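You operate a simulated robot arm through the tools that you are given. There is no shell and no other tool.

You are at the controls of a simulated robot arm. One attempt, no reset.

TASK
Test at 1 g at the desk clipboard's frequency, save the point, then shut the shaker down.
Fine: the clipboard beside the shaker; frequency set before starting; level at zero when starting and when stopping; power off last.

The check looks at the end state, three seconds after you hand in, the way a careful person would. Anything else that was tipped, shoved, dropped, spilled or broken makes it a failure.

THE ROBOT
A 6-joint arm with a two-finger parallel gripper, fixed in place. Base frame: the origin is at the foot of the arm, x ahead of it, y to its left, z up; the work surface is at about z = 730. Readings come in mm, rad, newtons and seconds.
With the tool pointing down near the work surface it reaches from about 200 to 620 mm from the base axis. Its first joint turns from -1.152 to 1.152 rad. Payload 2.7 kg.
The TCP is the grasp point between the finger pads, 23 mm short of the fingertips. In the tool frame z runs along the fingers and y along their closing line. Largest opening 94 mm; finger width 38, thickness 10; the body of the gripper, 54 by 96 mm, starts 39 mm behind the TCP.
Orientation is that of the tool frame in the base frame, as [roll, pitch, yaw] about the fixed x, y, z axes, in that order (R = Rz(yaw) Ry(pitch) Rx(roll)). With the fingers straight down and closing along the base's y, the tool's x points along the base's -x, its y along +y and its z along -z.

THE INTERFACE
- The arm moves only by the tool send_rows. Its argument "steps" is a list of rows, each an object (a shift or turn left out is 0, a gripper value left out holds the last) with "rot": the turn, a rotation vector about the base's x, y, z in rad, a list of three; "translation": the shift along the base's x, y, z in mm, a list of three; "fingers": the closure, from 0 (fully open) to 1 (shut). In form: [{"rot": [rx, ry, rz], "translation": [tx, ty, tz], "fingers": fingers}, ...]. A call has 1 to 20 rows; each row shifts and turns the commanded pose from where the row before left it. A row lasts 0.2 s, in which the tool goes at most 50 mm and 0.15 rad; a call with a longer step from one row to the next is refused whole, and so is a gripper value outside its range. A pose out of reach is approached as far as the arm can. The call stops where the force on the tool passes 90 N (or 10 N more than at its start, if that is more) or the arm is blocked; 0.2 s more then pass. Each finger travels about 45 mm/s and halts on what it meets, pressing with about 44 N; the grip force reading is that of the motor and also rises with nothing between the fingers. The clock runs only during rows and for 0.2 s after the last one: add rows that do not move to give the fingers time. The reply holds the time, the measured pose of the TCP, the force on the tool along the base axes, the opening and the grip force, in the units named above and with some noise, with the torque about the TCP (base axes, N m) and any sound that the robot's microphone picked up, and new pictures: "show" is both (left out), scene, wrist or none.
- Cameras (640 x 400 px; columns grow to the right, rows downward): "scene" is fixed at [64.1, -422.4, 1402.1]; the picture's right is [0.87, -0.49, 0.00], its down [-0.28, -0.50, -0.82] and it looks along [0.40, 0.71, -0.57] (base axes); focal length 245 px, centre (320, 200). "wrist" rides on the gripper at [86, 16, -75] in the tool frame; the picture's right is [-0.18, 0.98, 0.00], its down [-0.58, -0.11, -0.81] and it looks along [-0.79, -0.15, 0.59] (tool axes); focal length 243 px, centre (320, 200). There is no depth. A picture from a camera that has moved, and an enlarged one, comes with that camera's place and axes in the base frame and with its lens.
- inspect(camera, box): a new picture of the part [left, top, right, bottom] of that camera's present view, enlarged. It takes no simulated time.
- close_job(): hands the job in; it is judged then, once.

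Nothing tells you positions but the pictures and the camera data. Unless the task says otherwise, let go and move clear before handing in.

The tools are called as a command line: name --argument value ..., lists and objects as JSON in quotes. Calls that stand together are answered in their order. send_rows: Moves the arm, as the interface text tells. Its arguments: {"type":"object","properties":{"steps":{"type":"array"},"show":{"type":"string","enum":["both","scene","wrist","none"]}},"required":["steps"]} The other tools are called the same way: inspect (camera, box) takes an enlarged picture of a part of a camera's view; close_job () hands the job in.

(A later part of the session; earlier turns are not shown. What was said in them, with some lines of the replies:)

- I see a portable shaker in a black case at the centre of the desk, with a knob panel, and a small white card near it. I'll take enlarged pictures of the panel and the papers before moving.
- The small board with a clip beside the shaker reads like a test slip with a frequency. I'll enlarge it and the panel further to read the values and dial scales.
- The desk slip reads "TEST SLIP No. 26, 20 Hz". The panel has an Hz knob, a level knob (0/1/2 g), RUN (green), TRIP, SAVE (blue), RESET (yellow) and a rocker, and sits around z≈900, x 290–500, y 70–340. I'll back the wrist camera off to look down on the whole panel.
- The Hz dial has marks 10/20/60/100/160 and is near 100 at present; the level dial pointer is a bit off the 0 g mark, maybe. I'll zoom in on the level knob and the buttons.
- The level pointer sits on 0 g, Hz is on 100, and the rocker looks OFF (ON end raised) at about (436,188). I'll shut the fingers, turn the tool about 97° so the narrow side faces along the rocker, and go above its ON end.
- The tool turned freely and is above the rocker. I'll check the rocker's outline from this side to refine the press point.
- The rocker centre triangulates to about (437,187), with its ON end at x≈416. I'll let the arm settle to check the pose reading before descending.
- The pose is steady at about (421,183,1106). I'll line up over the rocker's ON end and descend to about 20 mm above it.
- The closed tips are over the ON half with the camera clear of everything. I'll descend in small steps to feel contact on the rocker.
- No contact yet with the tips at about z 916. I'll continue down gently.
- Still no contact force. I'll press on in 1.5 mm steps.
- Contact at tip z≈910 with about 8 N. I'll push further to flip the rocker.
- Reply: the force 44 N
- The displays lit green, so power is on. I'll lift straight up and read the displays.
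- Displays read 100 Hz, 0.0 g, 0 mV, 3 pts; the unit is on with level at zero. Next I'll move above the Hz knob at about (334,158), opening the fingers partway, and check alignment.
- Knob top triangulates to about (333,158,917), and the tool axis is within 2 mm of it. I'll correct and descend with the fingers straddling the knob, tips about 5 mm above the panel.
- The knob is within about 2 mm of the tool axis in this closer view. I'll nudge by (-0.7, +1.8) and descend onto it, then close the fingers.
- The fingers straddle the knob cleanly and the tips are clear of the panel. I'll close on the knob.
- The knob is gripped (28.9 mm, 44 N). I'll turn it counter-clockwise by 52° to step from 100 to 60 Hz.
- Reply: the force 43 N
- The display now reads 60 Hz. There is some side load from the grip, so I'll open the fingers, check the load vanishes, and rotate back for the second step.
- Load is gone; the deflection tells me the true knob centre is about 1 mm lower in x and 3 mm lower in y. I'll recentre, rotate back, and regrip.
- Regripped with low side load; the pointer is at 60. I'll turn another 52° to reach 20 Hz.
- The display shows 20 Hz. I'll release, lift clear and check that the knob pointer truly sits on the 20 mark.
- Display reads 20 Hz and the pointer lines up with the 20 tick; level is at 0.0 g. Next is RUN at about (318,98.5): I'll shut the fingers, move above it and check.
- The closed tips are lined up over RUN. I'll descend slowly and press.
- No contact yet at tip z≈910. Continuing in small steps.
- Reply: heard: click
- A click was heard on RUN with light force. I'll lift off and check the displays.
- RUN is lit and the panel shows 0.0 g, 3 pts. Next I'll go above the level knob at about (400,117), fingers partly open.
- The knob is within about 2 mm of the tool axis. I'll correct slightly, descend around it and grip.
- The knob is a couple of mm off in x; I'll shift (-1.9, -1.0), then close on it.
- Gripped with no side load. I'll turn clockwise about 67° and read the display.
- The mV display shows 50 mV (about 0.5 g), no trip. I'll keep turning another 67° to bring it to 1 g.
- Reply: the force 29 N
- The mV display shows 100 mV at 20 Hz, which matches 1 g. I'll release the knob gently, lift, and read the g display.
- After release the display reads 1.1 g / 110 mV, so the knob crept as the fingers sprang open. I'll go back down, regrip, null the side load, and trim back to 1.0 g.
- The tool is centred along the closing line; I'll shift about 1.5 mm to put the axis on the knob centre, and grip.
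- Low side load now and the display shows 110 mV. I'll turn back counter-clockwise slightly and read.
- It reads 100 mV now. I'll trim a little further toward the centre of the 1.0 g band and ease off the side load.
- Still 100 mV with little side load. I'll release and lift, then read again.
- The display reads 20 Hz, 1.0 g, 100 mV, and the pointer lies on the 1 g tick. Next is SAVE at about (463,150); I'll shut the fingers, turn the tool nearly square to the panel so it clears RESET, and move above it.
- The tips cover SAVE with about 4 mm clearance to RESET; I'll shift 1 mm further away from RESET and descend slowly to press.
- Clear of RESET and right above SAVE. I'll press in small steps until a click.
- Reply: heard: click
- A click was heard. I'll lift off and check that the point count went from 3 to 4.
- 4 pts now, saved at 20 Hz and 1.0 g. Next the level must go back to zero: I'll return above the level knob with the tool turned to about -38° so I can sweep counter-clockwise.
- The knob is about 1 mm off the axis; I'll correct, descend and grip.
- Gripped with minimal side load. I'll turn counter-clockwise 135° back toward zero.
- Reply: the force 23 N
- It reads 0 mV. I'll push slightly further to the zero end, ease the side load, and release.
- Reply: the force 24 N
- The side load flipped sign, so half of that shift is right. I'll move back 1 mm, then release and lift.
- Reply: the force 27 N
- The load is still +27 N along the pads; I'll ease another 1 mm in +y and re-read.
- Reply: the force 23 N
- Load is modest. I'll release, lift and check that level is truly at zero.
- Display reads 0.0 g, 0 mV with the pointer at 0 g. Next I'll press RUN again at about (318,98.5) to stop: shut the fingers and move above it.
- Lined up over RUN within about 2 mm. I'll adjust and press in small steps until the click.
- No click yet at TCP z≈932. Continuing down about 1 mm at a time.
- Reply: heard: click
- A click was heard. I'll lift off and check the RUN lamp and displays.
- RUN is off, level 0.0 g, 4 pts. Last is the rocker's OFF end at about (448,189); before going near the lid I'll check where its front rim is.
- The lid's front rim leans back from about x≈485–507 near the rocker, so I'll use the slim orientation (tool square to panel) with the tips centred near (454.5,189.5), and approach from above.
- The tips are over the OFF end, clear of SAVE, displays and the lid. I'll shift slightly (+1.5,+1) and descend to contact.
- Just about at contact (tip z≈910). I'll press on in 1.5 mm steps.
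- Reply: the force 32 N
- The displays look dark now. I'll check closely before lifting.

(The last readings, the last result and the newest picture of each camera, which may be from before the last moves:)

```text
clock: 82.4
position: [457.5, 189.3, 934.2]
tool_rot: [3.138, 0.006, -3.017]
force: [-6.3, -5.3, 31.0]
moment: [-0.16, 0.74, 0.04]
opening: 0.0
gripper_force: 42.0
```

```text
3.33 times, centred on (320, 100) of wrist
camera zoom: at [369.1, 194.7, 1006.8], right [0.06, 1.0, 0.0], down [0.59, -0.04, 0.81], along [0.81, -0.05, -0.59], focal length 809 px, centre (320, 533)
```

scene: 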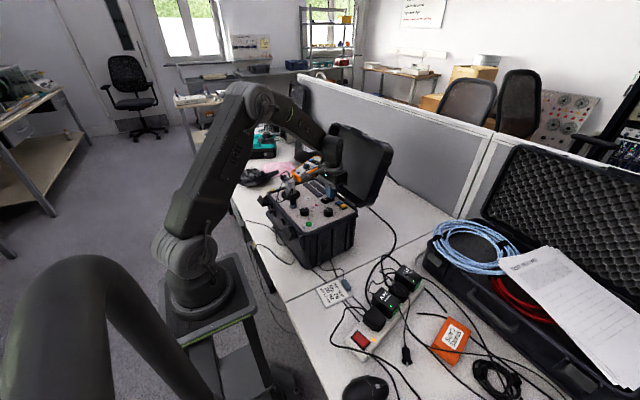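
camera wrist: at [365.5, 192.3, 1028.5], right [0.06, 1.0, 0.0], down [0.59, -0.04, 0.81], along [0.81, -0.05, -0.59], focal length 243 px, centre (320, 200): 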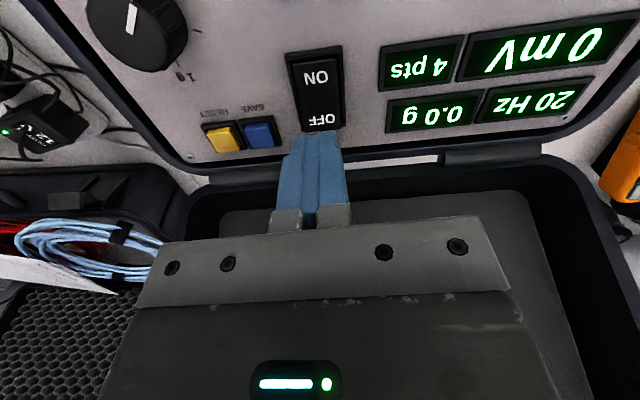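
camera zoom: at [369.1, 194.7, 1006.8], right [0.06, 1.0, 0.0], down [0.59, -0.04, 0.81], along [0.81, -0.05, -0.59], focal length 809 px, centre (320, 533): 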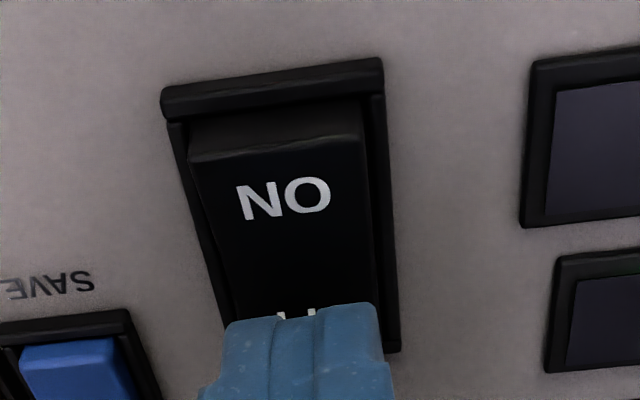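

The displays are dark and the ON end is raised, so power is off. I'll lift away, verify, and then retreat clear.

send_rows --steps '[{"translation": [0, 0, 6]}, {"translation": [-5, 0, 30]}, {"translation": [-10, 0, 40]}, {"translation": [-20, 0, 40]}, {"translation": [-30, 0, 35]}, {"translation": [-35, 0, 30], "fingers": 0.3}, {"translation": [-35, 0, 30]}, {}, {}]'

inspect --camera "scene" --box '[270, 165, 370, 230]'

inspect --camera "scene" --box '[310, 260, 480, 370]'

inspect --camera "wrist" --box '[180, 0, 420, 150]'

```text
clock: 84.4
position: [320.0, 191.3, 1143.9]
tool_rot: [3.139, 0.001, -3.015]
force: [0.3, 0.2, -1.1]
moment: [-0.02, -0.02, -0.04]
opening: 65.8
gripper_force: 0.1
camera wrist: at [232.7, 195.7, 1217.7], right [0.06, 1.0, 0.0], down [0.59, -0.04, 0.81], along [0.81, -0.05, -0.59], focal length 243 px, centre (320, 200)
```

scene: 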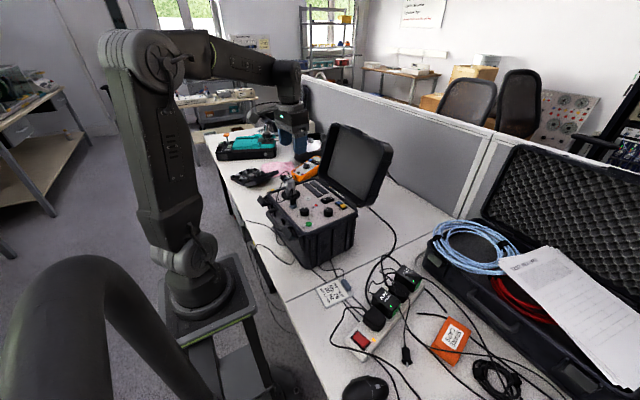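
wrist: 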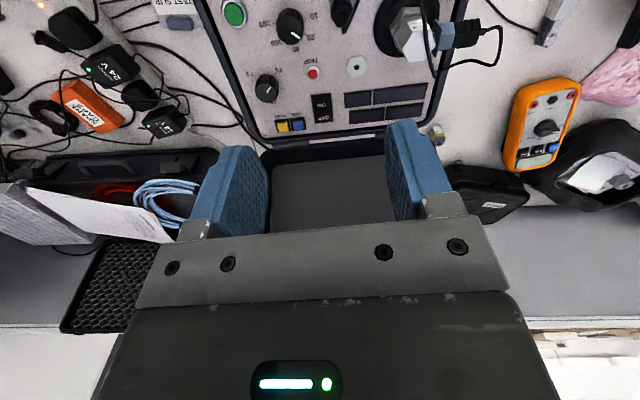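

```text
6.15 times, centred on (320, 198) of scene
camera zoom: at [64.1, -422.4, 1402.1], right [0.87, -0.49, 0.0], down [-0.28, -0.5, -0.82], along [0.4, 0.71, -0.57], focal length 1505 px, centre (320, 215)
```

zoom: 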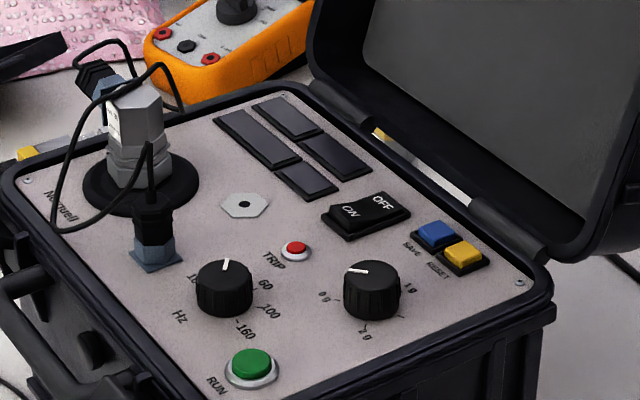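

```text
3.64 times, centred on (395, 315) of scene
camera zoom: at [64.1, -422.4, 1402.1], right [0.87, -0.49, 0.0], down [-0.28, -0.5, -0.82], along [0.4, 0.71, -0.57], focal length 889 px, centre (47, -218)
```

zoom: 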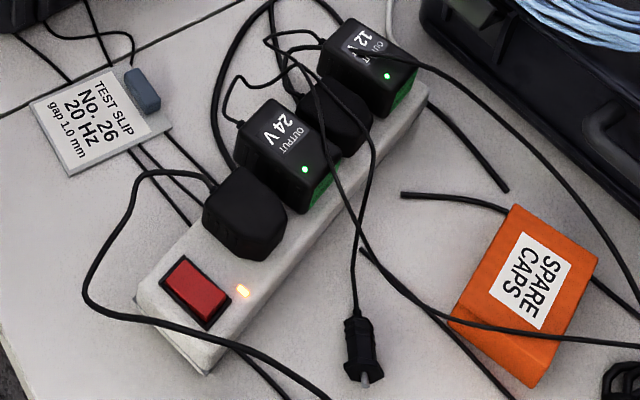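

```text
2.67 times, centred on (300, 75) of wrist
camera zoom: at [232.7, 195.7, 1217.7], right [0.06, 1.0, 0.0], down [0.59, -0.04, 0.81], along [0.81, -0.05, -0.59], focal length 647 px, centre (373, 533)
```

zoom: 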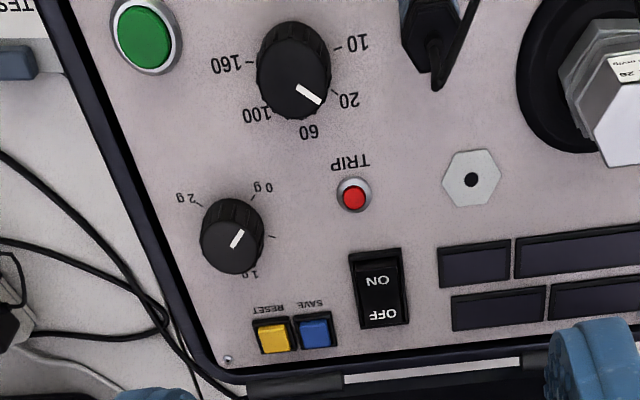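

Power is off, level at 0 g, Hz on 20, RUN out, and everything around looks undisturbed. I'll make one comparison view against the start picture before handing in.

inspect --camera "scene" --box '[250, 160, 370, 270]'

inspect --camera "scene" --box '[200, 100, 340, 200]'

```text
3.64 times, centred on (310, 215) of scene
camera zoom: at [64.1, -422.4, 1402.1], right [0.87, -0.49, 0.0], down [-0.28, -0.5, -0.82], along [0.4, 0.71, -0.57], focal length 889 px, centre (356, 146)
```

zoom: 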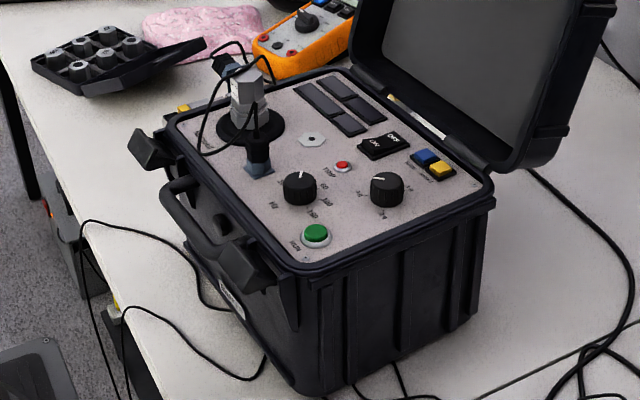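

```text
4.00 times, centred on (270, 150) of scene
camera zoom: at [64.1, -422.4, 1402.1], right [0.87, -0.49, 0.0], down [-0.28, -0.5, -0.82], along [0.4, 0.71, -0.57], focal length 978 px, centre (520, 400)
```

zoom: 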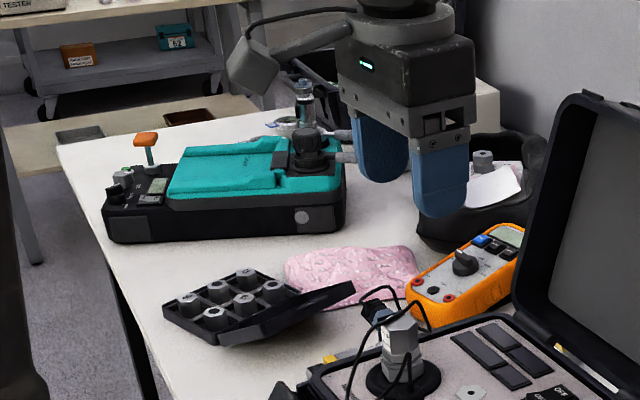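

The shaker and everything around it look as they did at the start to within a pixel or so. The point is saved (4 pts, 20 Hz, 1.0 g), level is at zero, RUN is stopped, power is off and the arm is clear, so I'm handing in.

close_job

```text
The job is handed in.
```

The 1 g test at 20 Hz, the frequency on the desk clipboard's test slip, is done and the point is saved. The shaker is shut down and the job is handed in.

- **Start:** I switched the power on and set 20 Hz before pressing RUN, with the level at 0.0 g.
- **Test point:** The level briefly read 1.1 g when I first let go of the knob, so I trimmed it back. I saved at 20 Hz, 1.0 g and 100 mV, and the point count went from 3 to 4.
- **Shutdown:** I returned the level to 0.0 g, pressed RUN to stop, and switched the power off last. The displays are dark.

The shaker case may have shifted about 1 mm while I was turning the knobs. I saw nothing else disturbed, and the arm is clear of the shaker.
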